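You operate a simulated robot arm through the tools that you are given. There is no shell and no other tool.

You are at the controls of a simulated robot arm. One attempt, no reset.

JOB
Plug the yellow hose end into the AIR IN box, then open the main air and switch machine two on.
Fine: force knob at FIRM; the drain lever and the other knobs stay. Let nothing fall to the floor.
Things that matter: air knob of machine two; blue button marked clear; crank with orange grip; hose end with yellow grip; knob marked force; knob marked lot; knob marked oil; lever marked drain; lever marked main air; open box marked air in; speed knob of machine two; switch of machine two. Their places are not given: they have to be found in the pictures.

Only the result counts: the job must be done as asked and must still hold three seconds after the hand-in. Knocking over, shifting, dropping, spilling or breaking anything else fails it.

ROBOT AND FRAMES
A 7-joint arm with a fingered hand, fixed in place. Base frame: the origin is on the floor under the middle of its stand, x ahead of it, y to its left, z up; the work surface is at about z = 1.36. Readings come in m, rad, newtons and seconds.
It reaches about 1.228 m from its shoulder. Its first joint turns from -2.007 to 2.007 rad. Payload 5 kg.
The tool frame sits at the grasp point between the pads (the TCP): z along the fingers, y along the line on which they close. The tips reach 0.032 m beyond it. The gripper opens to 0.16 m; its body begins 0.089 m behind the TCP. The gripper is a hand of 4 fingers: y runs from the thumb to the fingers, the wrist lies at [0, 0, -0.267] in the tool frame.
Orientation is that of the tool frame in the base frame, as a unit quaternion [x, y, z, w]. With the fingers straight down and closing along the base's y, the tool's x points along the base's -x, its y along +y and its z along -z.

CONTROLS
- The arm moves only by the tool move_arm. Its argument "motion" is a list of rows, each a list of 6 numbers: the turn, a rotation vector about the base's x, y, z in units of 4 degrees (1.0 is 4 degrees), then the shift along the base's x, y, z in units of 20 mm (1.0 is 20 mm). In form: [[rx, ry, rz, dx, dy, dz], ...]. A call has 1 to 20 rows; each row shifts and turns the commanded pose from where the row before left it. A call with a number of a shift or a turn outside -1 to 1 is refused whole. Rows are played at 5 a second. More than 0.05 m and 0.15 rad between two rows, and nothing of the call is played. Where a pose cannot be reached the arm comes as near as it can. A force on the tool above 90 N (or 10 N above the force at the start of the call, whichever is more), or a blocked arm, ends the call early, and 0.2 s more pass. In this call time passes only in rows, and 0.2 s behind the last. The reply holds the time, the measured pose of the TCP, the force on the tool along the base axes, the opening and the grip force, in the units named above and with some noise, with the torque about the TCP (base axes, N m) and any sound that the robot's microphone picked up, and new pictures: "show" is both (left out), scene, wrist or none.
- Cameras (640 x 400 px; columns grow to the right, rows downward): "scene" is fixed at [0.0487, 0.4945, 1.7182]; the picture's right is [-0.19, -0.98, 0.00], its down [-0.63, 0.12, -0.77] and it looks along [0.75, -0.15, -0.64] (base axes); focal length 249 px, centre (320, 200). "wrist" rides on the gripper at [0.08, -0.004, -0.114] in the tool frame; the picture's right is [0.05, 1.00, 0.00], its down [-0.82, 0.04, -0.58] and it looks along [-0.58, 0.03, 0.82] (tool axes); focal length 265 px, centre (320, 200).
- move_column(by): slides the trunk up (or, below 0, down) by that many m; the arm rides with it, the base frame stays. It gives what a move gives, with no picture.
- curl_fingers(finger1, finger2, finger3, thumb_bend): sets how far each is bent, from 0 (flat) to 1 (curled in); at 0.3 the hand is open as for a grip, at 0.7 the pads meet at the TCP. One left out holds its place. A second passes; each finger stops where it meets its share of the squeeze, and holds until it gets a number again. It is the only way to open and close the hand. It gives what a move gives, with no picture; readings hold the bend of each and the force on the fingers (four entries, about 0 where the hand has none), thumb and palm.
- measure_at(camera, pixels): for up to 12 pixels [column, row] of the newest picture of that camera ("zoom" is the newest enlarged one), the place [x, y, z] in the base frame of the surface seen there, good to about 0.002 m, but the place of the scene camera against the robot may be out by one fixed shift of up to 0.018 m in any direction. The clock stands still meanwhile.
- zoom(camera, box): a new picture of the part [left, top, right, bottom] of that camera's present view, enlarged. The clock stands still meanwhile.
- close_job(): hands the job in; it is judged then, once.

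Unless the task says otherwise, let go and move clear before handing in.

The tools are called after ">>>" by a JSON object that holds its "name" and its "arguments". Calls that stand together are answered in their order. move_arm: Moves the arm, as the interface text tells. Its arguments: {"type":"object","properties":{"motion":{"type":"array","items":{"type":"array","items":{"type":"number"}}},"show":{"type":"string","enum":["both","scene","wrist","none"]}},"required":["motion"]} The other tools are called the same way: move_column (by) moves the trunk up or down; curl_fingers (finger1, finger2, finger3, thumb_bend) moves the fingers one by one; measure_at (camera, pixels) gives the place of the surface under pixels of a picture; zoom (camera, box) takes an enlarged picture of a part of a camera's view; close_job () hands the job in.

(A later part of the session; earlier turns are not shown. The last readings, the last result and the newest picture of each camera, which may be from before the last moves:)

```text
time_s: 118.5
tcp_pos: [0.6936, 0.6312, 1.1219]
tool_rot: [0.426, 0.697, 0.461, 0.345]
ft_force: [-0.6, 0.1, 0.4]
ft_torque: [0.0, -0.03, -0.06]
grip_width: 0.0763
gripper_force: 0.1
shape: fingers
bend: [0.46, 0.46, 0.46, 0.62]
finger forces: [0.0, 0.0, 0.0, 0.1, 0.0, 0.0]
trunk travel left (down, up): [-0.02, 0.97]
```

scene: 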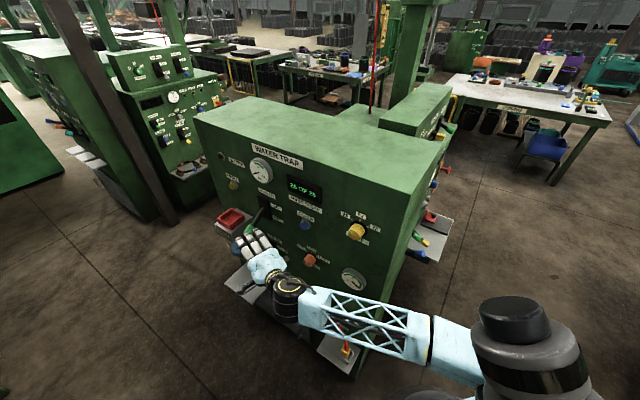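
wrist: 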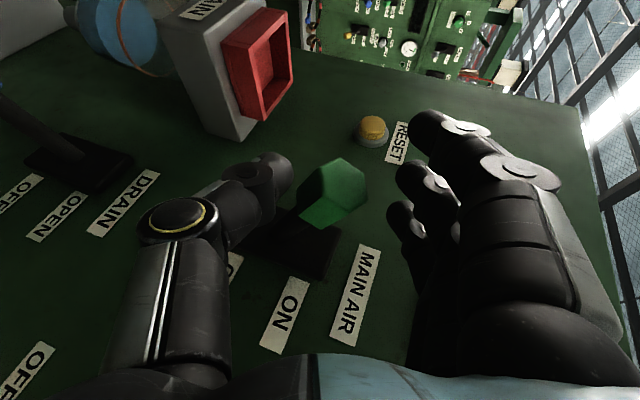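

The lever snapped ahead past the thumb (force ~0). Check with the scene camera whether it's at ON and what the gauge shows.

>>> {"name": "move_arm", "arguments": {"motion": [[0, 0, 0, 0, 0, 0]], "show": "both"}}

>>> {"name": "zoom", "arguments": {"camera": "scene", "box": [210, 150, 330, 260]}}

>>> {"name": "measure_at", "arguments": {"camera": "wrist", "pixels": [[335, 190], [325, 210], [350, 180], [300, 245], [285, 180]]}}

```text
time_s: 119.0
tcp_pos: [0.6936, 0.632, 1.1218]
tool_rot: [0.425, 0.698, 0.461, 0.345]
ft_force: [0.4, -0.1, -1.0]
ft_torque: [-0.01, -0.01, -0.03]
grip_width: 0.0764
gripper_force: 0.1
shape: fingers
bend: [0.46, 0.46, 0.46, 0.62]
finger forces: [0.0, 0.0, 0.0, 0.0, 0.1, 0.0]
trunk travel left (down, up): [-0.02, 0.97]
```

scene: 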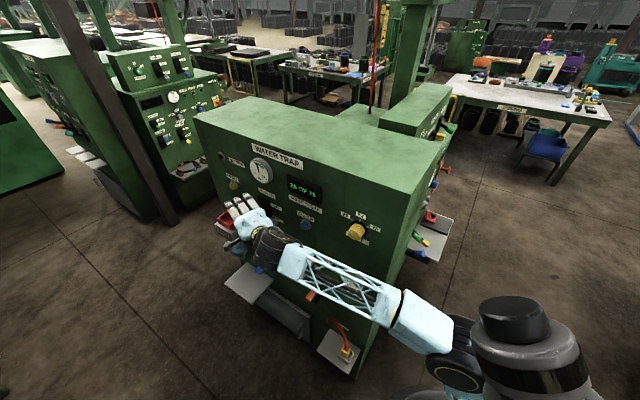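
wrist: 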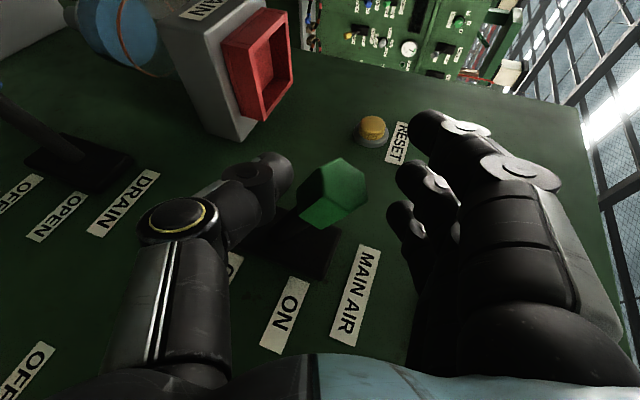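

```text
3.64 times, centred on (270, 205) of scene
```

zoom: 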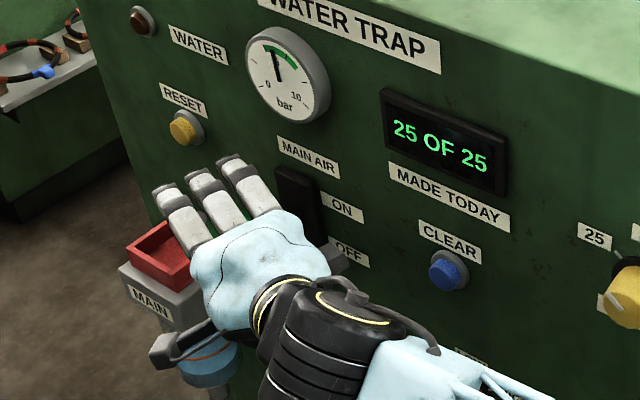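

```text
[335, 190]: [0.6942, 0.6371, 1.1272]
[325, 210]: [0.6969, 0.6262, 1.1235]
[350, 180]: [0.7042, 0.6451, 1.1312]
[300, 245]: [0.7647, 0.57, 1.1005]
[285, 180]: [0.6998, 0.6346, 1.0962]
```

Gauge moved into the green (~5–6 bar) and the lever is at ON (grip z≈1.127). Back out along the finger axis carefully.

>>> {"name": "move_arm", "arguments": {"motion": [[0, 0, 0, 0, 0, -0.25], [0, 0, 0, -0.873, -0.353, 0.336], [0, 0, 0, -0.873, -0.353, 0.336], [0, 0, 0, -0.873, -0.353, 0.336], [0, 0, 0, -0.873, -0.353, 0.336], [0, 0, 0, -0.873, -0.353, 0.336], [0, 0, 0, -0.873, -0.353, 0.336]]}}

>>> {"name": "zoom", "arguments": {"camera": "wrist", "box": [180, 60, 420, 320]}}

```text
time_s: 120.5
tcp_pos: [0.5887, 0.5879, 1.1567]
tool_rot: [0.424, 0.698, 0.462, 0.344]
ft_force: [-0.2, -0.3, -0.6]
ft_torque: [0.0, -0.02, -0.02]
grip_width: 0.0762
gripper_force: 0.1
shape: fingers
bend: [0.46, 0.46, 0.46, 0.62]
finger forces: [0.1, 0.1, 0.0, 0.0, 0.0, 0.0]
trunk travel left (down, up): [-0.02, 0.97]
```

scene: 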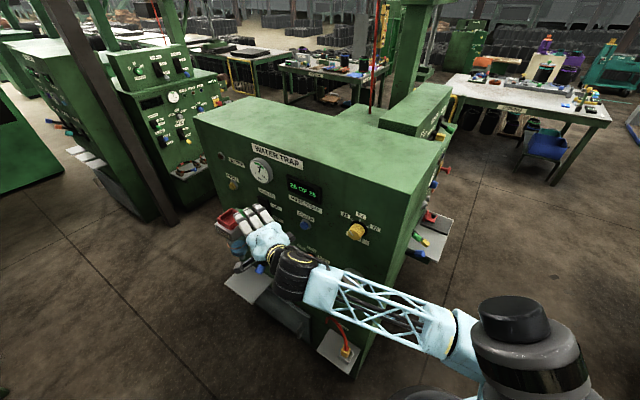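
wrist: 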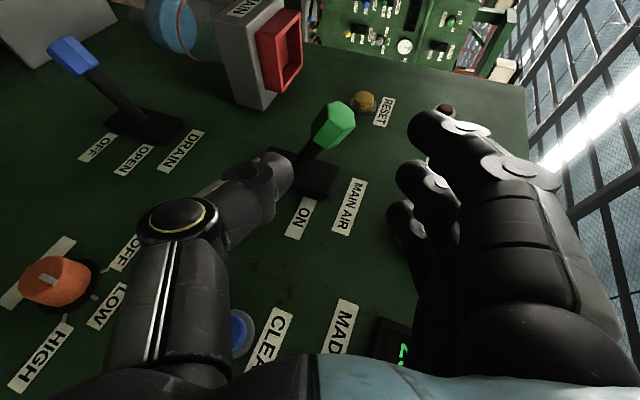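

```text
1.54 times, centred on (300, 190) of wrist
```

zoom: 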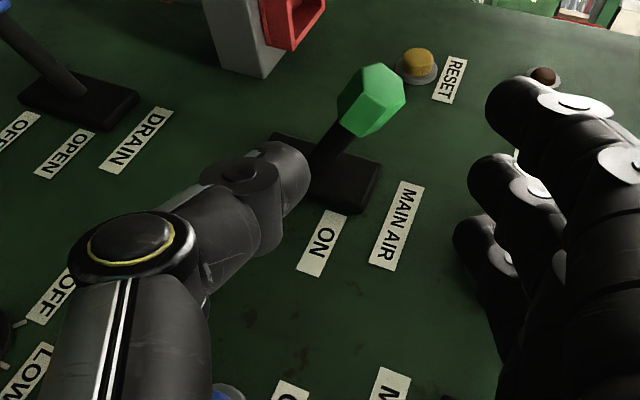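

MAIN AIR is ON; drain lever unchanged at OFF. Move outward from the panel and roll the hand back.

>>> {"name": "move_arm", "arguments": {"motion": [[0, 0, 0, -0.85, 0.85, 0], [0, 0, 0, -0.85, 0.85, 0], [0, 0, 0, -0.85, 0.85, 0], [-0.873, -0.353, 0.336, -0.85, 0.85, 0], [-0.873, -0.353, 0.336, -0.85, 0.85, 0], [-0.873, -0.353, 0.336, 0, 0, 0], [-0.873, -0.353, 0.336, 0, 0, 0], [-0.873, -0.353, 0.336, 0, 0, 0], [-0.873, -0.353, 0.336, 0, 0, 0], [-0.873, -0.353, 0.336, 0, 0, 0], [-0.873, -0.353, 0.336, 0, 0, 0], [-0.873, -0.353, 0.336, 0, 0, 0], [-0.873, -0.353, 0.336, 0, 0, 0], [-0.873, -0.353, 0.336, 0, 0, 0], [-0.873, -0.353, 0.336, 0, 0, 0], [-0.873, -0.353, 0.336, 0, 0, 0], [-0.873, -0.353, 0.336, 0, 0, 0], [-0.873, -0.353, 0.336, 0, 0, 0], [-0.873, -0.353, 0.336, 0, 0, 0], [-0.873, -0.353, 0.336, 0, 0, 0]], "show": "wrist"}}

>>> {"name": "move_column", "arguments": {"by": 0.4}}

>>> {"name": "move_column", "arguments": {"by": 0.3}}

```text
time_s: 124.8
tcp_pos: [0.5056, 0.675, 1.1563]
tool_rot: [-0.039, 0.816, 0.191, 0.544]
ft_force: [0.3, -0.9, -0.2]
ft_torque: [0.0, 0.02, -0.03]
grip_width: 0.0763
gripper_force: 0.1
shape: fingers
bend: [0.46, 0.46, 0.46, 0.62]
finger forces: [0.0, 0.0, 0.0, 0.1, 0.0, 0.0]
trunk travel left (down, up): [-0.02, 0.97]
```

wrist: 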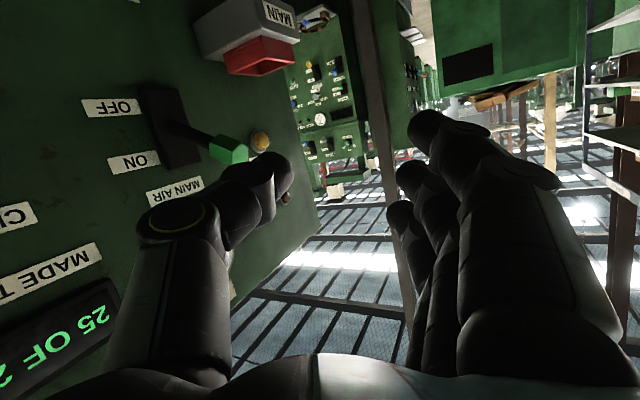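

```text
time_s: 128.6
tcp_pos: [0.5047, 0.6752, 1.5577]
tool_rot: [-0.038, 0.816, 0.191, 0.544]
ft_force: [0.1, 0.7, 0.0]
ft_torque: [-0.02, -0.02, -0.01]
grip_width: 0.0763
gripper_force: 0.0
shape: fingers
bend: [0.46, 0.46, 0.46, 0.62]
finger forces: [0.0, 0.0, 0.1, 0.1, 0.0, 0.0]
trunk travel left (down, up): [-0.42, 0.57]
```

```text
time_s: 131.6
tcp_pos: [0.5047, 0.6753, 1.857]
tool_rot: [-0.038, 0.816, 0.191, 0.544]
ft_force: [0.2, 0.2, -0.9]
ft_torque: [-0.05, -0.01, 0.02]
grip_width: 0.0763
gripper_force: 0.1
shape: fingers
bend: [0.46, 0.46, 0.46, 0.62]
finger forces: [0.0, 0.0, 0.1, 0.0, 0.0, 0.0]
trunk travel left (down, up): [-0.72, 0.27]
```

Trunk is back up. Now pitch the hand down and lower the arm while moving over the cabinet.

>>> {"name": "move_arm", "arguments": {"motion": [[-0.873, -0.353, 0.335, 0.1, -0.6, -0.8], [-0.873, -0.353, 0.335, 0.1, -0.6, -0.8], [-0.873, -0.353, 0.335, 0.1, -0.6, -0.8], [-0.873, -0.353, 0.335, 0.1, -0.6, -0.8], [-0.375, 0.927, 0, 0.1, -0.6, -0.8], [-0.375, 0.927, 0, 0.1, -0.6, -0.8], [-0.375, 0.927, 0, 0.1, -0.6, -0.8], [-0.375, 0.927, 0, 0.1, -0.6, -0.8], [-0.375, 0.927, 0, 0.1, -0.6, -0.8], [-0.375, 0.927, 0, 0.1, -0.6, -0.8], [-0.375, 0.927, 0, 0.1, -0.6, -0.8], [-0.375, 0.927, 0, 0.1, -0.6, -0.8], [-0.375, 0.927, 0, 0.1, -0.6, -0.8], [-0.375, 0.927, 0, 0.1, -0.6, -0.8], [-0.375, 0.927, 0, 0.1, -0.6, -0.8], [-0.375, 0.927, 0, 0.1, -0.6, -0.8], [-0.375, 0.927, 0, 0.1, -0.6, -0.8], [-0.375, 0.927, 0, 0.1, -0.6, -0.8], [-0.375, 0.927, 0, 0.1, -0.6, 0], [-0.375, 0.927, 0, 0.1, -0.6, 0]]}}

```text
time_s: 135.8
tcp_pos: [0.5452, 0.4352, 1.5676]
tool_rot: [-0.184, 0.981, 0.011, 0.054]
ft_force: [-0.1, -0.4, 0.8]
ft_torque: [0.01, 0.02, 0.0]
grip_width: 0.0761
gripper_force: 0.1
shape: fingers
bend: [0.46, 0.46, 0.46, 0.62]
finger forces: [0.0, 0.0, 0.1, 0.1, 0.0, 0.1]
trunk travel left (down, up): [-0.72, 0.27]
```

scene: 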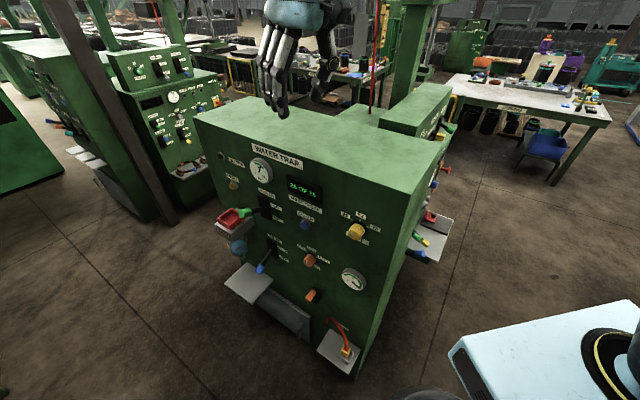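
wrist: 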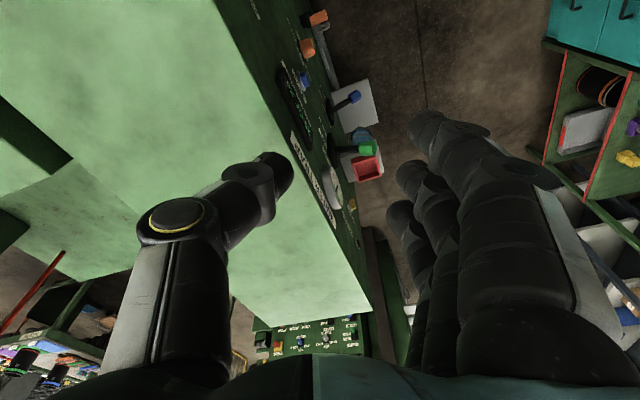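

Clear view that hose, lever and others are in place. Now swing over the cabinet to the right side toward machine two.

>>> {"name": "move_arm", "arguments": {"motion": [[0, 0, 0, 0, -1, 0], [0, 0, 0, 0, -1, 0], [0, 0, 0, 0, -1, 0], [0, 0, 0, 0, -1, 0], [0, 0, 0, 0, -1, 0], [0, 0, 0, 0, -1, 0], [0, 0, 0, 0, -1, 0], [0, 0, 0, 0, -1, 0], [0, 0, 0, 0, -1, 0], [0, 0, 0, 0, -1, 0], [0, 0, 0, 0, -1, 0], [0, 0, 0, 0, -1, 0], [0, 0, 0, 0, -1, 0], [0, 0, 0, 0, -1, 0], [0, 0, 0, 0, -1, 0], [0, 0, 0, 0, -1, 0], [0, 0, 0, 0, -1, 0], [0, 0, 0, 0, -1, 0]], "show": "none"}}

>>> {"name": "move_arm", "arguments": {"motion": [[0, 0, 0.6, -0.1, -1, 0], [0, 0, 0.6, -0.1, -1, 0], [0, 0, 0.6, -0.1, -1, 0], [0, 0, 0.6, -0.1, -1, 0], [0, 0, 0.6, -0.1, -1, 0], [0, 0, 0.6, -0.1, -1, 0], [0, 0, 0.6, -0.1, -1, 0], [0, 0, 0.6, -0.1, -1, 0], [0, 0, 0.6, -0.1, -1, 0], [0, 0, 0.6, -0.1, -1, 0], [0, 0, 0.6, -0.1, -1, 0], [0, 0, 0.6, -0.1, -1, 0], [0, 0, 0.6, -0.1, -1, 0], [0, 0, 0.6, -0.1, -1, 0], [0, 0, 0.6, -0.1, -1, 0]]}}

```text
time_s: 139.6
tcp_pos: [0.5419, 0.0736, 1.5681]
tool_rot: [-0.184, 0.981, 0.011, 0.055]
ft_force: [-0.2, 0.1, -0.8]
ft_torque: [0.03, 0.04, 0.01]
grip_width: 0.0762
gripper_force: 0.0
shape: fingers
bend: [0.46, 0.46, 0.46, 0.62]
finger forces: [0.1, 0.1, 0.0, 0.0, 0.0, 0.0]
trunk travel left (down, up): [-0.72, 0.27]
```

```text
time_s: 143.0
tcp_pos: [0.4478, -0.318, 1.5767]
tool_rot: [-0.358, 0.932, 0.011, 0.054]
ft_force: [0.2, -0.1, 0.0]
ft_torque: [0.01, 0.05, -0.01]
grip_width: 0.0763
gripper_force: 0.0
shape: fingers
bend: [0.46, 0.46, 0.46, 0.62]
finger forces: [0.1, 0.0, 0.0, 0.0, 0.0, 0.0]
out of reach, approached as far as the arm can: row 15
trunk travel left (down, up): [-0.72, 0.27]
stopped in row 15: the arm was blocked; the commanded pose is now the measured one
```

scene: 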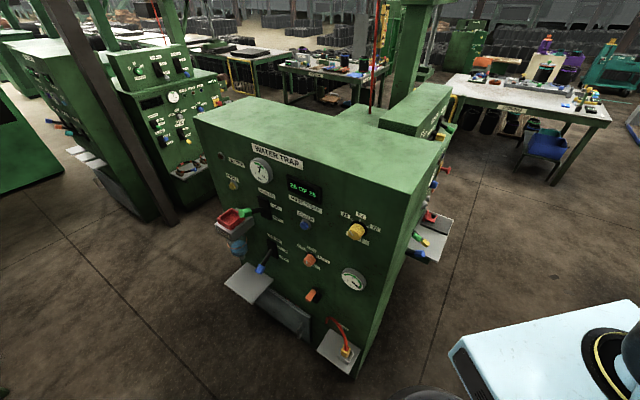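
wrist: 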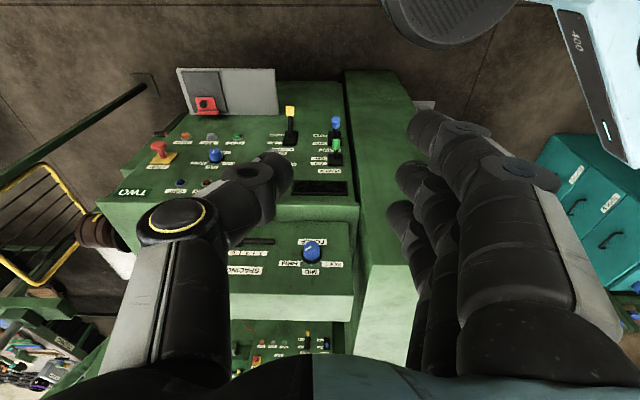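

The arm stopped with "blocked" at the last row but forces are nil; the hand is 0.4 m in front of machine two's panel. POWER lever is at (335,143). Zoom to check the levers, then lower the trunk.

>>> {"name": "zoom", "arguments": {"camera": "wrist", "box": [260, 90, 400, 290]}}

>>> {"name": "measure_at", "arguments": {"camera": "wrist", "pixels": [[335, 143], [337, 122], [290, 112], [335, 157], [311, 248], [345, 100], [410, 75], [350, 215], [345, 85], [390, 180], [216, 155], [320, 187]]}}

```text
2.00 times, centred on (330, 190) of wrist
```

zoom: 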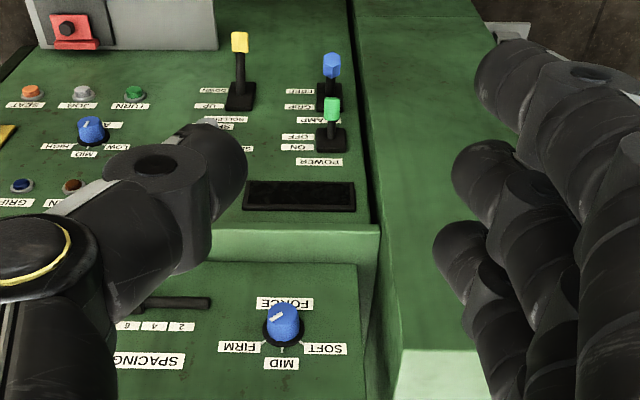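

```text
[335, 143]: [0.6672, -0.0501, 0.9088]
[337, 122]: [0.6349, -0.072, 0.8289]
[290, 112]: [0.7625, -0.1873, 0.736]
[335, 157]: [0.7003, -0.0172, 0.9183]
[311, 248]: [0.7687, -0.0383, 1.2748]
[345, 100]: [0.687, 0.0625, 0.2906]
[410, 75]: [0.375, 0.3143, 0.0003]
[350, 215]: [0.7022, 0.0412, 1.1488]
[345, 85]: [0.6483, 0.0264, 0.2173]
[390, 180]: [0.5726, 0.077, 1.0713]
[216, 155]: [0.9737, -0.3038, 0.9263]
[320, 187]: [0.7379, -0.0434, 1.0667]
```

POWER grip is at ≈(0.667,-0.050,0.909), cabinet's side plane m≈−0.459 to its left. Lower the trunk by 0.4.

>>> {"name": "move_column", "arguments": {"by": -0.4}}

>>> {"name": "move_arm", "arguments": {"motion": [[0, 0, 0, 0, 0, 0]]}}

>>> {"name": "zoom", "arguments": {"camera": "wrist", "box": [240, 60, 420, 200]}}

```text
time_s: 146.8
tcp_pos: [0.445, -0.3168, 1.179]
tool_rot: [-0.359, 0.932, 0.01, 0.055]
ft_force: [0.7, -0.4, 0.3]
ft_torque: [0.0, -0.01, -0.03]
grip_width: 0.0763
gripper_force: 0.0
shape: fingers
bend: [0.46, 0.46, 0.46, 0.62]
finger forces: [0.0, 0.1, 0.0, 0.0, 0.0, 0.1]
trunk travel left (down, up): [-0.32, 0.67]
```

```text
time_s: 147.2
tcp_pos: [0.446, -0.3176, 1.179]
tool_rot: [-0.358, 0.932, 0.01, 0.055]
ft_force: [0.4, -0.1, 0.0]
ft_torque: [0.0, 0.01, 0.01]
grip_width: 0.0761
gripper_force: 0.0
shape: fingers
bend: [0.46, 0.46, 0.46, 0.62]
finger forces: [0.0, 0.1, 0.0, 0.1, 0.1, 0.0]
trunk travel left (down, up): [-0.32, 0.67]
```

scene: 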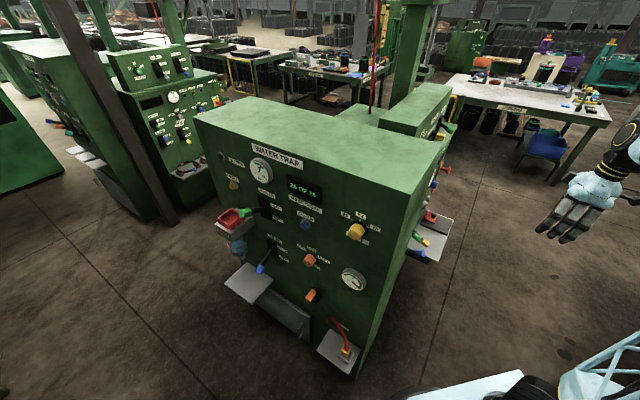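
wrist: 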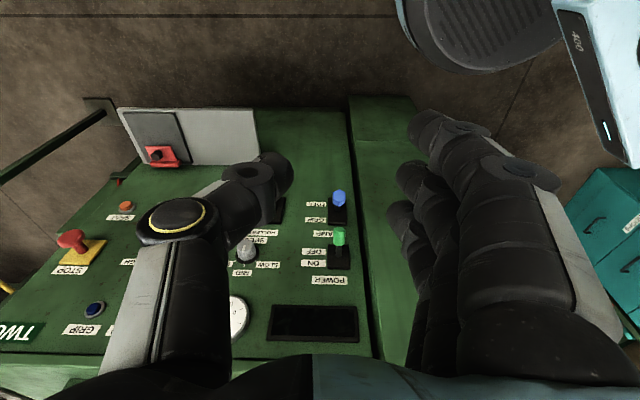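

```text
2.86 times, centred on (330, 130) of wrist
```

zoom: 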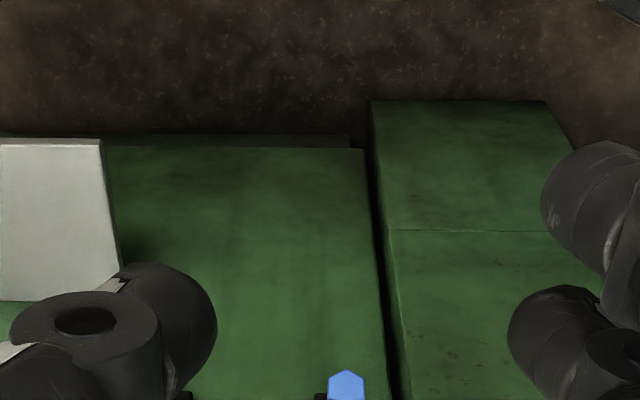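

POWER lever is at (338,240). Zoom in for reading and measure.

>>> {"name": "zoom", "arguments": {"camera": "wrist", "box": [280, 170, 400, 295]}}

>>> {"name": "measure_at", "arguments": {"camera": "wrist", "pixels": [[339, 233], [339, 240], [339, 246], [338, 262], [330, 262], [347, 262], [339, 197], [339, 215], [372, 240], [365, 150], [320, 275], [300, 200]]}}

```text
3.20 times, centred on (340, 232) of wrist
```

zoom: 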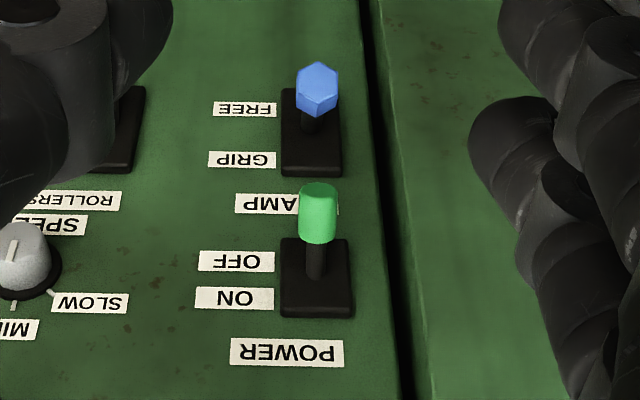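

```text
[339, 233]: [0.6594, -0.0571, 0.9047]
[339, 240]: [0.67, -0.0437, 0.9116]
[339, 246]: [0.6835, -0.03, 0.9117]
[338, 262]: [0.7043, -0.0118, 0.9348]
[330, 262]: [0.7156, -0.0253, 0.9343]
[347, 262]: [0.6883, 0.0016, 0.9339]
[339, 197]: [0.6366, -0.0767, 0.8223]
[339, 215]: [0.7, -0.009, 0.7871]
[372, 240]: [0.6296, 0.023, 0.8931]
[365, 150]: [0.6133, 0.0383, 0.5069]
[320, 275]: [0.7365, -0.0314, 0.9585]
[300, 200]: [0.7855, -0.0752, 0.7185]
```

POWER lever pivots at about (m −0.49, z 0.925), grip centre ≈(0.666,-0.048,0.897), pointing down (OFF); CLAMP's grip is just below. I'll curl the outer two fingers away and approach with a 45° slant using thumb and middle finger.

>>> {"name": "curl_fingers", "arguments": {"finger1": 0.95, "finger2": 0.46, "finger3": 0.95, "thumb_bend": 0.46}}

>>> {"name": "move_arm", "arguments": {"motion": [[0, 0, 0.8, 0.5, 0.6, -0.6], [0, 0, 0.8, 0.5, 0.6, -0.6], [0, 0, 0.8, 0.5, 0.6, -0.6], [0, 0, 0.8, 0.5, 0.6, -0.6], [0.819, -0.574, 0, 0.5, 0.6, -0.6], [0.819, -0.574, 0, 0.5, 0.6, -0.6], [0.819, -0.574, 0, 0.5, 0.6, -0.6], [0.819, -0.574, 0, 0.5, 0.6, -0.6], [0.819, -0.574, 0, 0.5, 0.6, -0.6], [0.819, -0.574, 0, 0.5, 0.6, -0.6]]}}

```text
time_s: 148.2
tcp_pos: [0.4459, -0.317, 1.1784]
tool_rot: [-0.358, 0.932, 0.01, 0.055]
ft_force: [0.6, 0.5, 0.5]
ft_torque: [0.0, -0.01, -0.02]
grip_width: 0.0566
gripper_force: 0.0
shape: fingers
bend: [0.95, 0.46, 0.95, 0.46]
finger forces: [0.0, 0.0, 0.0, 0.0, 0.0, 0.0]
trunk travel left (down, up): [-0.32, 0.67]
```

```text
time_s: 150.4
tcp_pos: [0.5535, -0.1791, 1.07]
tool_rot: [-0.437, 0.863, 0.109, 0.229]
ft_force: [-0.4, -0.1, -0.1]
ft_torque: [0.01, 0.0, 0.02]
grip_width: 0.0569
gripper_force: 0.1
shape: fingers
bend: [0.95, 0.46, 0.95, 0.46]
finger forces: [0.0, 0.1, 0.0, 0.0, 0.0, 0.0]
out of reach, approached as far as the arm can: row 10
trunk travel left (down, up): [-0.32, 0.67]
```

scene: 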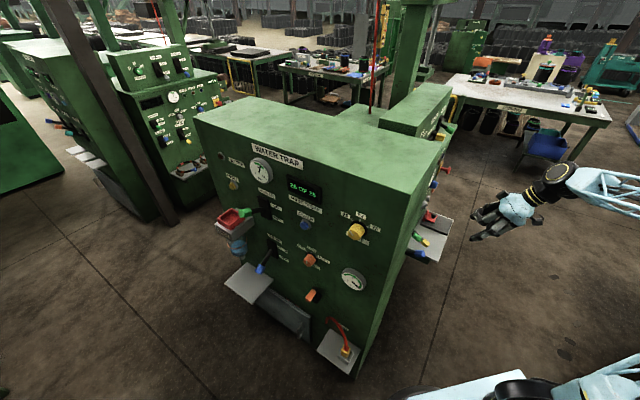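
wrist: 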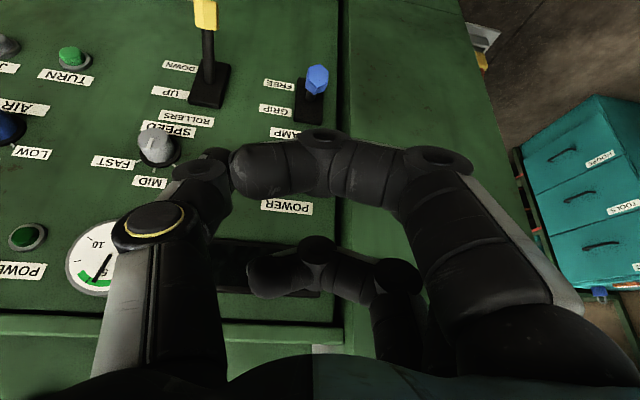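

Curling brings the outer fingers across the opening, which would block the lever. Reset them: finger1 open, finger3 moderately bent.

>>> {"name": "curl_fingers", "arguments": {"finger1": 0.3, "finger2": 0.48, "finger3": 0.58, "thumb_bend": 0.48}}

>>> {"name": "move_arm", "arguments": {"motion": [[0, 0, 0, 0.3, 0.2, -0.7], [0, 0, 0, 0.3, 0.2, -0.7], [0.819, -0.574, 0, 0.3, 0.2, -0.7], [0.819, -0.574, 0, 0.3, 0.2, -0.7], [0.819, -0.574, 0, 0.3, 0.2, -0.7], [0.819, -0.574, 0, 0.3, 0.2, -0.5]]}}

```text
time_s: 151.4
tcp_pos: [0.5526, -0.1809, 1.0704]
tool_rot: [-0.437, 0.863, 0.108, 0.229]
ft_force: [0.5, -0.6, -0.1]
ft_torque: [-0.01, -0.01, -0.01]
grip_width: 0.135
gripper_force: 0.1
shape: fingers
bend: [0.3, 0.48, 0.57, 0.48]
finger forces: [0.0, 0.0, 0.0, 0.0, 0.0, 0.0]
trunk travel left (down, up): [-0.32, 0.67]
```

```text
time_s: 152.8
tcp_pos: [0.6085, -0.0672, 1.0841]
tool_rot: [-0.41, 0.841, 0.156, 0.317]
ft_force: [0.6, -0.2, 0.3]
ft_torque: [0.03, 0.0, -0.01]
grip_width: 0.1352
gripper_force: 0.1
shape: fingers
bend: [0.3, 0.48, 0.57, 0.48]
finger forces: [0.0, 0.1, 0.0, 0.1, 0.0, 0.0]
out of reach, approached as far as the arm can: row 1, 2, 3, 4, 5, 6
trunk travel left (down, up): [-0.32, 0.67]
```

scene: 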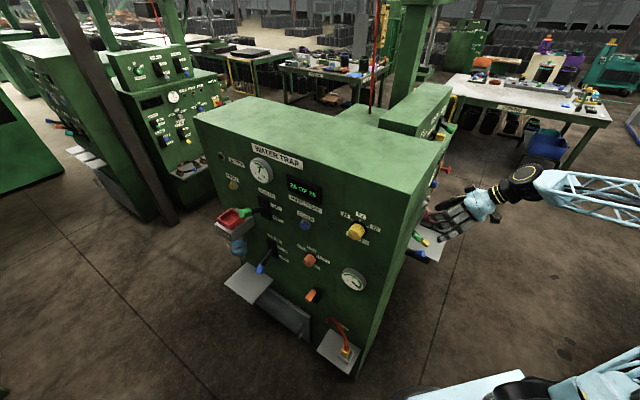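
wrist: 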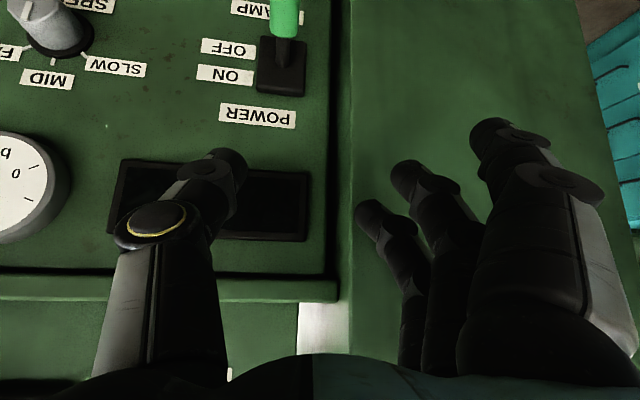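

I infer the hand's roll joint is at its limit here; rolling the hand positive (thumb below, fingers above) should free it, as at the main-air lever. Roll while backing away from the panel.

>>> {"name": "move_arm", "arguments": {"motion": [[0.405, 0.522, -0.751, -0.4, -0.4, 0], [0.405, 0.522, -0.751, -0.4, -0.4, 0], [0.405, 0.522, -0.751, -0.4, -0.4, 0], [0.405, 0.522, -0.751, -0.4, -0.4, 0], [0.405, 0.522, -0.751, -0.4, -0.4, 0], [0.405, 0.522, -0.751, -0.4, -0.4, 0], [0.405, 0.522, -0.751, -0.4, -0.4, 0], [0.405, 0.522, -0.751, -0.4, -0.4, 0], [0.405, 0.522, -0.751, 0, 0, 0], [0.405, 0.522, -0.751, 0, 0, 0], [0.405, 0.522, -0.751, 0, 0, 0], [0.405, 0.522, -0.751, 0, 0, 0], [0.405, 0.522, -0.751, 0, 0, 0], [0.405, 0.522, -0.751, 0, 0, 0], [0.405, 0.522, -0.751, 0, 0, 0], [0.405, 0.522, -0.751, 0, 0, 0], [0.405, 0.522, -0.751, 0, 0, 0], [0.405, 0.522, -0.751, 0, 0, 0], [0.405, 0.522, -0.751, 0, 0, 0], [0.405, 0.522, -0.751, 0, 0, 0]]}}

```text
time_s: 157.0
tcp_pos: [0.5464, -0.1314, 1.0839]
tool_rot: [0.221, 0.906, 0.322, 0.161]
ft_force: [0.0, 0.9, -0.8]
ft_torque: [-0.01, 0.01, 0.01]
grip_width: 0.1351
gripper_force: 0.0
shape: fingers
bend: [0.3, 0.48, 0.57, 0.48]
finger forces: [0.0, 0.1, 0.0, 0.1, 0.1, 0.1]
trunk travel left (down, up): [-0.32, 0.67]
```

scene: 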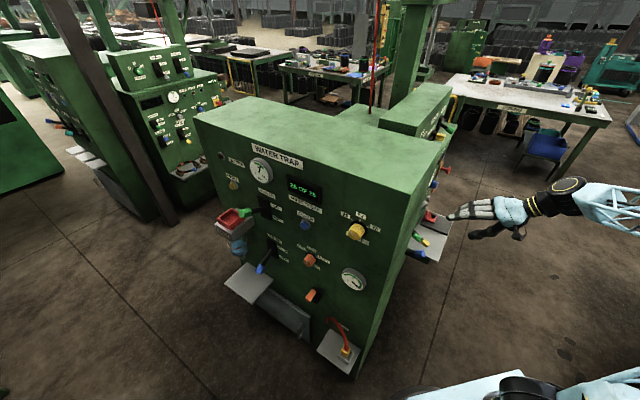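
wrist: 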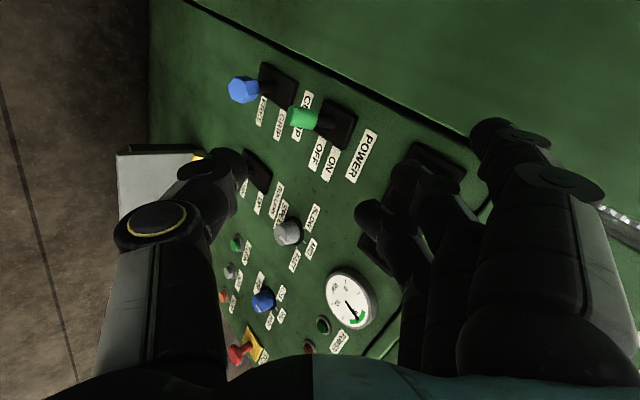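

With this short lever and CLAMP right below, a hook is better: one curled finger (pointing sideways) sliding under the lever with the hand pointing down. Curl finger3 and open the rest, then measure the hook's shape.

>>> {"name": "curl_fingers", "arguments": {"finger1": 0.2, "finger2": 0.2, "finger3": 0.95, "thumb_bend": 0.2}}

>>> {"name": "move_arm", "arguments": {"motion": [[0, 0, 0, -0.5, -0.5, 0], [0, 0, 0, -0.5, -0.5, 0]], "show": "wrist"}}

>>> {"name": "zoom", "arguments": {"camera": "wrist", "box": [200, 100, 480, 380]}}

```text
time_s: 158.0
tcp_pos: [0.5456, -0.1318, 1.0825]
tool_rot: [0.221, 0.906, 0.322, 0.161]
ft_force: [0.5, -0.3, 0.0]
ft_torque: [-0.04, -0.01, 0.02]
grip_width: 0.1938
gripper_force: 0.1
shape: fingers
bend: [0.2, 0.2, 0.95, 0.2]
finger forces: [0.1, 0.0, 0.0, 0.0, 0.0, 0.0]
trunk travel left (down, up): [-0.32, 0.67]
```

```text
time_s: 158.6
tcp_pos: [0.5257, -0.152, 1.0814]
tool_rot: [0.221, 0.907, 0.321, 0.16]
ft_force: [0.1, 0.2, 0.4]
ft_torque: [0.0, 0.01, -0.01]
grip_width: 0.1935
gripper_force: 0.1
shape: fingers
bend: [0.2, 0.2, 0.95, 0.2]
finger forces: [0.0, 0.1, 0.0, 0.0, 0.1, 0.0]
trunk travel left (down, up): [-0.32, 0.67]
```

wrist: 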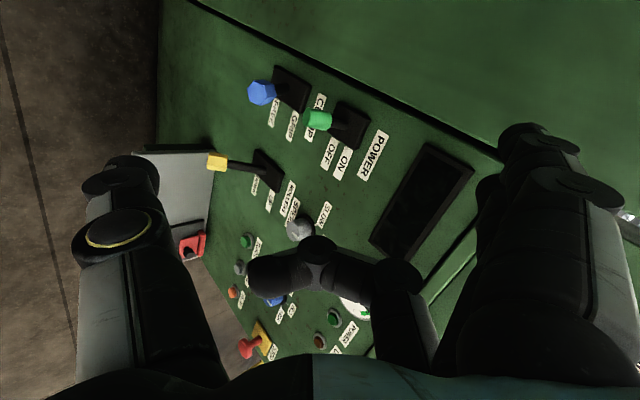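

```text
1.43 times, centred on (340, 240) of wrist
```

zoom: 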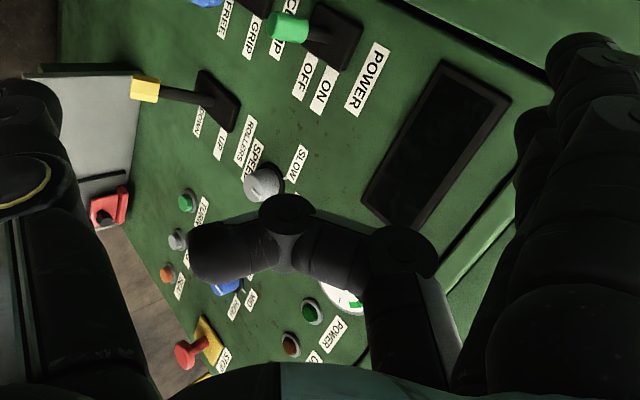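

The curled finger shows as a bar from (397,275) to (260,275). Measure its points.

>>> {"name": "measure_at", "arguments": {"camera": "wrist", "pixels": [[395, 275], [405, 310], [350, 270], [318, 255], [318, 280], [290, 272], [262, 275], [320, 120], [345, 125], [262, 92], [130, 175], [500, 150]]}}

```text
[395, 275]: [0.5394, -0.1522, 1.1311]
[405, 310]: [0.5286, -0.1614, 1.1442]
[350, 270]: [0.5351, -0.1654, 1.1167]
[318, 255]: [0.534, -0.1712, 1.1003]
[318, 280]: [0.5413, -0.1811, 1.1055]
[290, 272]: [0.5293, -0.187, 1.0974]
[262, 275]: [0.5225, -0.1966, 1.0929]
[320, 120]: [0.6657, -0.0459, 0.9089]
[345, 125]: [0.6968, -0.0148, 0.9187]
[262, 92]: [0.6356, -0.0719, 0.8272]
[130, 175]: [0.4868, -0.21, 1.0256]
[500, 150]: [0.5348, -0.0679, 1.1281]
```

The hook bar lies at tool x≈−0.03, z≈−0.03 (space to palm ~4.5 cm). Try slightly less curl for more room and measure again.

>>> {"name": "curl_fingers", "arguments": {"finger1": 0.3, "finger2": 0.3, "finger3": 0.87, "thumb_bend": 0.3}}

>>> {"name": "move_arm", "arguments": {"motion": [[0, 0, 0, 0, 0, 0]], "show": "wrist"}}

```text
time_s: 159.6
tcp_pos: [0.5245, -0.1504, 1.082]
tool_rot: [0.22, 0.907, 0.323, 0.16]
ft_force: [0.2, -0.8, 0.1]
ft_torque: [-0.02, -0.02, -0.02]
grip_width: 0.1715
gripper_force: 0.0
shape: fingers
bend: [0.3, 0.3, 0.87, 0.3]
finger forces: [0.0, 0.1, 0.0, 0.0, 0.1, 0.0]
trunk travel left (down, up): [-0.32, 0.67]
```

```text
time_s: 160.0
tcp_pos: [0.5255, -0.1508, 1.0835]
tool_rot: [0.221, 0.907, 0.322, 0.16]
ft_force: [0.4, 0.1, 0.5]
ft_torque: [0.0, 0.01, 0.0]
grip_width: 0.1716
gripper_force: 0.1
shape: fingers
bend: [0.3, 0.3, 0.87, 0.3]
finger forces: [0.0, 0.0, 0.0, 0.1, 0.0, 0.0]
trunk travel left (down, up): [-0.32, 0.67]
```

wrist: 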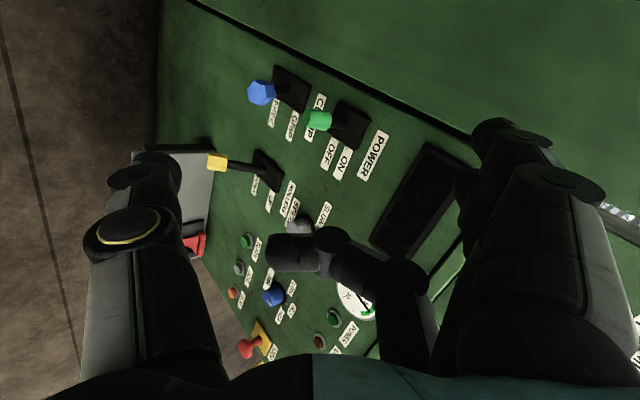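

Measure the hook at this bend.

>>> {"name": "measure_at", "arguments": {"camera": "wrist", "pixels": [[403, 285], [410, 320], [365, 268], [332, 243], [330, 262], [300, 252], [275, 252], [440, 150], [470, 190], [135, 180]]}}

```text
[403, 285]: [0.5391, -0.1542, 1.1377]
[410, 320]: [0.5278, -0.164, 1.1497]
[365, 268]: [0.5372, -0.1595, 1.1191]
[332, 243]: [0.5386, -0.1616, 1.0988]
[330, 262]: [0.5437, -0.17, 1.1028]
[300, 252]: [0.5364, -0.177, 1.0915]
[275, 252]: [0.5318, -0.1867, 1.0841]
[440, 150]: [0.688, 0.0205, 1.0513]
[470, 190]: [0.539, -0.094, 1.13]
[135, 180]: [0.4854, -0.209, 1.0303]
```

At 0.87 the distal hook bar is level at tool z≈−0.018 with ~6 cm to the palm — good. Now re-orient: pitch to near-vertical, yaw slightly, roll back to put the hook sideways.

>>> {"name": "move_arm", "arguments": {"motion": [[-0.717, 0.608, 0, 0, 0, 0], [-0.717, 0.608, 0, 0, 0, 0], [-0.717, 0.608, 0, 0, 0, 0], [-0.717, 0.608, 0, 0, 0, 0], [-0.717, 0.608, 0, 0, 0, 0], [-0.717, 0.608, 0, 0, 0, 0], [0, 0, -1, 0, 0, 0], [0, 0, -1, 0, 0, 0], [0, 0, -1, 0, 0, 0]], "show": "none"}}

>>> {"name": "move_arm", "arguments": {"motion": [[-0.27, -0.209, 0.94, 0, 0, 0], [-0.27, -0.209, 0.94, 0, 0, 0], [-0.27, -0.209, 0.94, 0, 0, 0], [-0.27, -0.209, 0.94, 0, 0, 0], [-0.27, -0.209, 0.94, 0, 0, 0], [-0.27, -0.209, 0.94, 0, 0, 0], [-0.27, -0.209, 0.94, 0, 0, 0], [-0.27, -0.209, 0.94, 0, 0, 0], [-0.27, -0.209, 0.94, 0, 0, 0], [-0.27, -0.209, 0.94, 0, 0, 0], [-0.27, -0.209, 0.94, 0, 0, 0], [-0.27, -0.209, 0.94, 0, 0, 0], [-0.27, -0.209, 0.94, 0, 0, 0], [-0.27, -0.209, 0.94, 0, 0, 0], [-0.27, -0.209, 0.94, 0, 0, 0], [-0.27, -0.209, 0.94, 0, 0, 0], [-0.27, -0.209, 0.94, 0, 0, 0], [-0.27, -0.209, 0.94, 0, 0, 0], [-0.27, -0.209, 0.94, 0, 0, 0]]}}

```text
time_s: 162.0
tcp_pos: [0.5258, -0.1525, 1.0823]
tool_rot: [0.334, 0.927, 0.143, 0.092]
ft_force: [0.4, 0.3, 0.2]
ft_torque: [0.05, -0.01, 0.01]
grip_width: 0.1713
gripper_force: 0.2
shape: fingers
bend: [0.3, 0.3, 0.87, 0.3]
finger forces: [0.1, 0.0, 0.1, 0.0, 0.1, 0.0]
trunk travel left (down, up): [-0.32, 0.67]
```

```text
time_s: 166.0
tcp_pos: [0.526, -0.1516, 1.0826]
tool_rot: [-0.31, 0.935, 0.055, 0.164]
ft_force: [-0.7, 0.1, 0.2]
ft_torque: [0.03, 0.0, 0.05]
grip_width: 0.1716
gripper_force: 0.1
shape: fingers
bend: [0.3, 0.3, 0.87, 0.3]
finger forces: [0.1, 0.1, 0.1, 0.0, 0.0, 0.0]
trunk travel left (down, up): [-0.32, 0.67]
```

scene: 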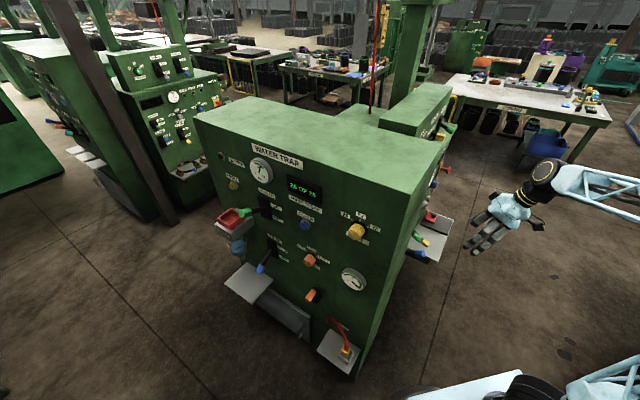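
wrist: 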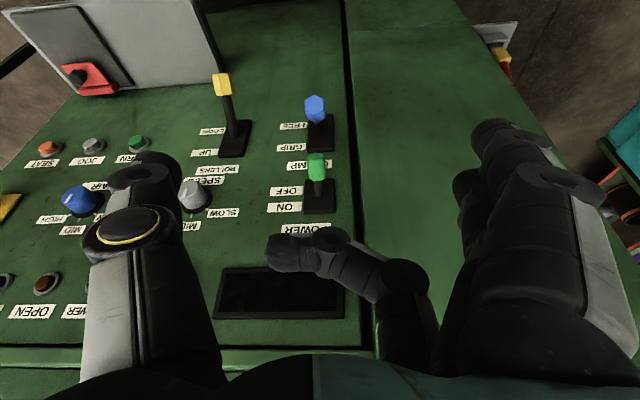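

Hook is sideways and near-vertical as intended; POWER grip is at (317,165). Lower the trunk 0.257 to bring the hook to just below the lever's height, still well in front.

>>> {"name": "move_column", "arguments": {"by": -0.257}}

>>> {"name": "move_arm", "arguments": {"motion": [[0, 0, 0, 0, 0, 0]]}}

>>> {"name": "zoom", "arguments": {"camera": "wrist", "box": [200, 150, 480, 350]}}

```text
time_s: 168.7
tcp_pos: [0.526, -0.151, 0.8265]
tool_rot: [-0.31, 0.935, 0.056, 0.163]
ft_force: [0.7, -0.5, 0.2]
ft_torque: [0.01, 0.01, 0.02]
grip_width: 0.1716
gripper_force: 0.1
shape: fingers
bend: [0.3, 0.3, 0.87, 0.3]
finger forces: [0.1, 0.1, 0.1, 0.1, 0.1, 0.0]
trunk travel left (down, up): [-0.063, 0.927]
```

```text
time_s: 169.1
tcp_pos: [0.5257, -0.1515, 0.8263]
tool_rot: [-0.31, 0.935, 0.056, 0.164]
ft_force: [-0.9, -0.4, -0.1]
ft_torque: [0.0, -0.01, 0.02]
grip_width: 0.1715
gripper_force: 0.1
shape: fingers
bend: [0.3, 0.3, 0.87, 0.3]
finger forces: [0.0, 0.0, 0.0, 0.1, 0.1, 0.1]
trunk travel left (down, up): [-0.063, 0.927]
```

scene: 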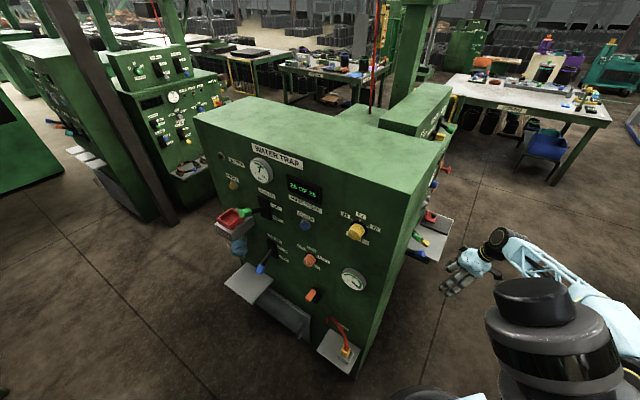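
wrist: 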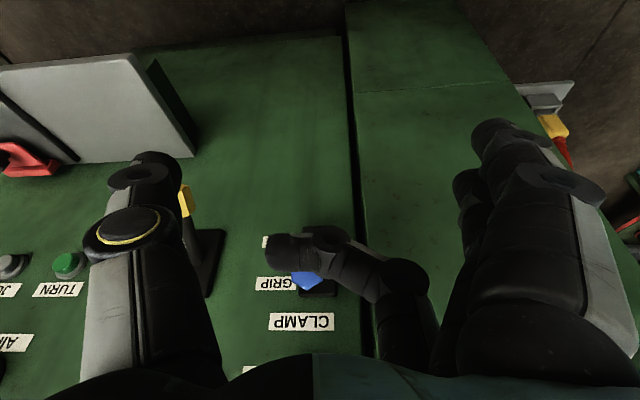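

```text
2.00 times, centred on (340, 250) of wrist
```

zoom: 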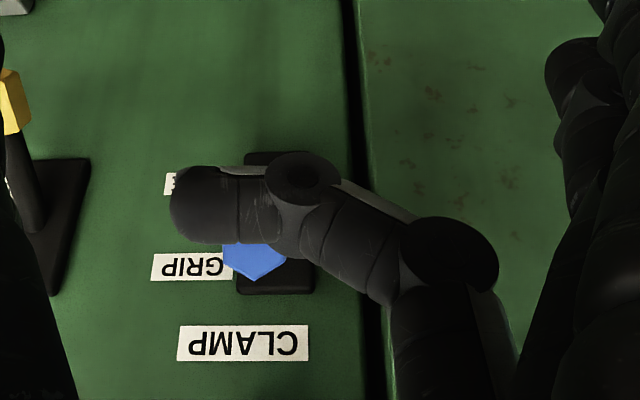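

CLAMP's blue grip shows behind the hook at (305,280); POWER is hidden above by the palm edge. Measure the hook's world position here to verify calculations.

>>> {"name": "measure_at", "arguments": {"camera": "wrist", "pixels": [[275, 245], [290, 240], [300, 255], [325, 235], [330, 258], [360, 265], [400, 280], [305, 282], [318, 292], [330, 350], [190, 200], [470, 180]]}}

```text
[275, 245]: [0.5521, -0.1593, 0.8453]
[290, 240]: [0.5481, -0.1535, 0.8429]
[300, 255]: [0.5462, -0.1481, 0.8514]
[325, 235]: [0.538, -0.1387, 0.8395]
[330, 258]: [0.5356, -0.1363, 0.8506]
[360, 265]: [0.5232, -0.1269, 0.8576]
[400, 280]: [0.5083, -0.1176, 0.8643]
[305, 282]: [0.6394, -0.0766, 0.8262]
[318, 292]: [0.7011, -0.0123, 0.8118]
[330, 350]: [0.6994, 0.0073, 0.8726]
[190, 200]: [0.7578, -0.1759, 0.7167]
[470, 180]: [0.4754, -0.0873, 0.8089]
```

The hook bar spans z 0.837–0.859 at t 0.478–0.508; the corridor between CLAMP's top (0.837) and POWER's underside (~0.877) needs it 8 mm higher and 13 mm right. Adjust and go half-way in.

>>> {"name": "move_arm", "arguments": {"motion": [[0, 0, 0, 0, 0, 0.4], [0, 0, 0, 0.73, 0.506, 0], [0, 0, 0, 0.73, 0.506, 0], [0, 0, 0, 0.73, 0.506, 0], [0, 0, 0, 0.73, 0.506, 0]]}}

>>> {"name": "measure_at", "arguments": {"camera": "wrist", "pixels": [[275, 245], [300, 235], [300, 255], [300, 265], [330, 258], [360, 265], [400, 280]]}}

>>> {"name": "zoom", "arguments": {"camera": "wrist", "box": [200, 180, 480, 380]}}

```text
time_s: 170.2
tcp_pos: [0.5844, -0.1089, 0.8349]
tool_rot: [-0.309, 0.935, 0.054, 0.164]
ft_force: [0.0, -0.8, 0.0]
ft_torque: [0.02, -0.04, 0.0]
grip_width: 0.1717
gripper_force: 0.1
shape: fingers
bend: [0.3, 0.3, 0.87, 0.3]
finger forces: [0.0, 0.0, 0.1, 0.0, 0.0, 0.0]
trunk travel left (down, up): [-0.063, 0.927]
```

scene: 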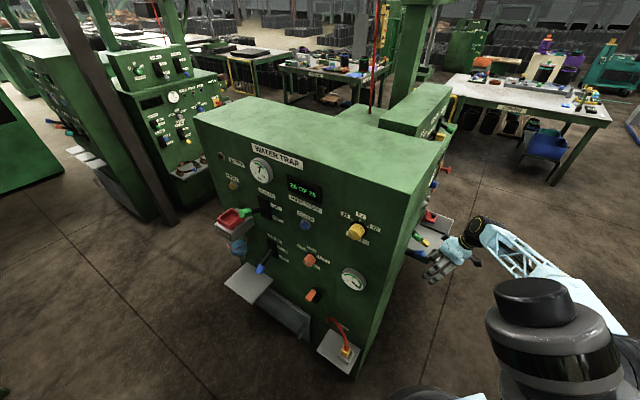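
wrist: 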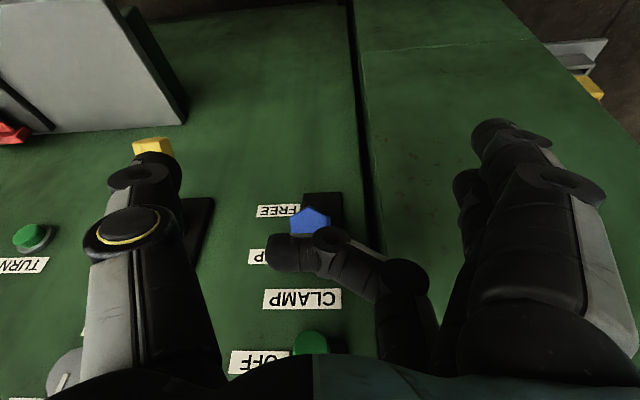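

```text
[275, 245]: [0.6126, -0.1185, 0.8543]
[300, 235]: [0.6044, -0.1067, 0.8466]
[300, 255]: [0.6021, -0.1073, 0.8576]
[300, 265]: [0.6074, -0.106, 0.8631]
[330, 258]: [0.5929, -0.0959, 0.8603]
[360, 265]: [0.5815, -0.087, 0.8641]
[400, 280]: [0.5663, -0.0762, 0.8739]
```

```text
2.00 times, centred on (340, 280) of wrist
```

zoom: 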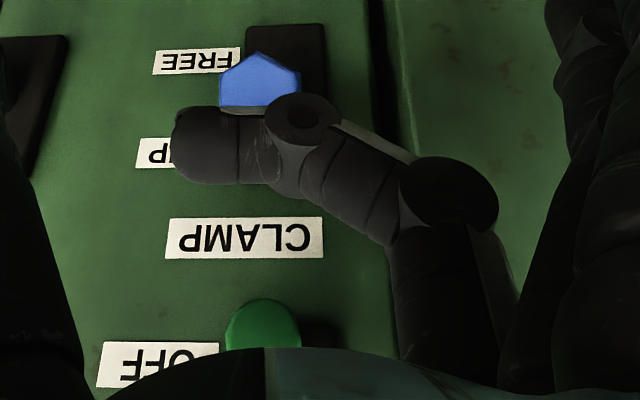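

The hook bar (265–345, 250) is now between POWER's green grip (311,342) and CLAMP's blue grip (310,220). Verify heights of both grips before sliding in.

>>> {"name": "measure_at", "arguments": {"camera": "wrist", "pixels": [[310, 210], [310, 220], [308, 230], [325, 222], [295, 222], [311, 333], [311, 340], [311, 348], [298, 345], [324, 345], [305, 236], [330, 232]]}}

```text
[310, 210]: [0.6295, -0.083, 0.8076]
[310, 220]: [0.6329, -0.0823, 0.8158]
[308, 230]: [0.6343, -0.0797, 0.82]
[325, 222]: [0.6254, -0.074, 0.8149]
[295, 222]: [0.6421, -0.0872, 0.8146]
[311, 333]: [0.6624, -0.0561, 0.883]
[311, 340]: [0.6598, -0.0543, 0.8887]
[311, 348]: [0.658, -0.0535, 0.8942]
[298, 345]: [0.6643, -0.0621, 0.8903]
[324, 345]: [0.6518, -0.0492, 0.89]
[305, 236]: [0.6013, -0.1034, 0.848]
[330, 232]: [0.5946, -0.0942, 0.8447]
```

POWER's end face is at m≈−0.428 with underside z≈0.88; CLAMP's top ≈0.83. Slide in another 7.5 cm so the hook sits under the grip.

>>> {"name": "move_arm", "arguments": {"motion": [[0, 0, 0, 0.53, 0.53, 0], [0, 0, 0, 0.53, 0.53, 0], [0, 0, 0, 0.53, 0.53, 0], [0, 0, 0, 0.53, 0.53, 0], [0, 0, 0, 0.53, 0.53, 0]]}}

>>> {"name": "zoom", "arguments": {"camera": "wrist", "box": [200, 180, 480, 380]}}

```text
time_s: 171.4
tcp_pos: [0.638, -0.0594, 0.8343]
tool_rot: [-0.309, 0.935, 0.055, 0.164]
ft_force: [-0.5, 1.2, -0.4]
ft_torque: [-0.02, 0.01, 0.03]
grip_width: 0.1716
gripper_force: 0.1
shape: fingers
bend: [0.3, 0.3, 0.87, 0.3]
finger forces: [0.1, 0.0, 0.0, 0.1, 0.1, 0.0]
trunk travel left (down, up): [-0.063, 0.927]
```

scene: 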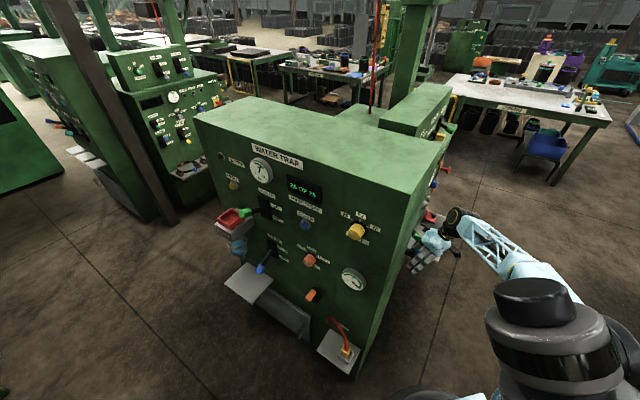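
wrist: 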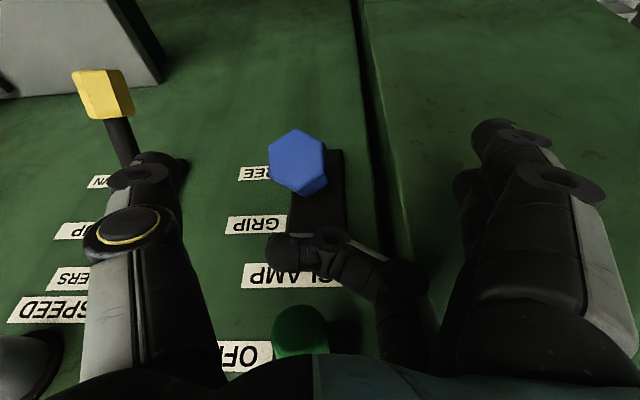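

```text
2.00 times, centred on (340, 280) of wrist
```

zoom: 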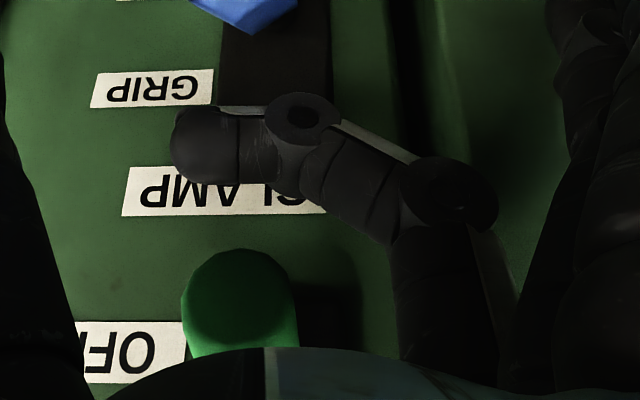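

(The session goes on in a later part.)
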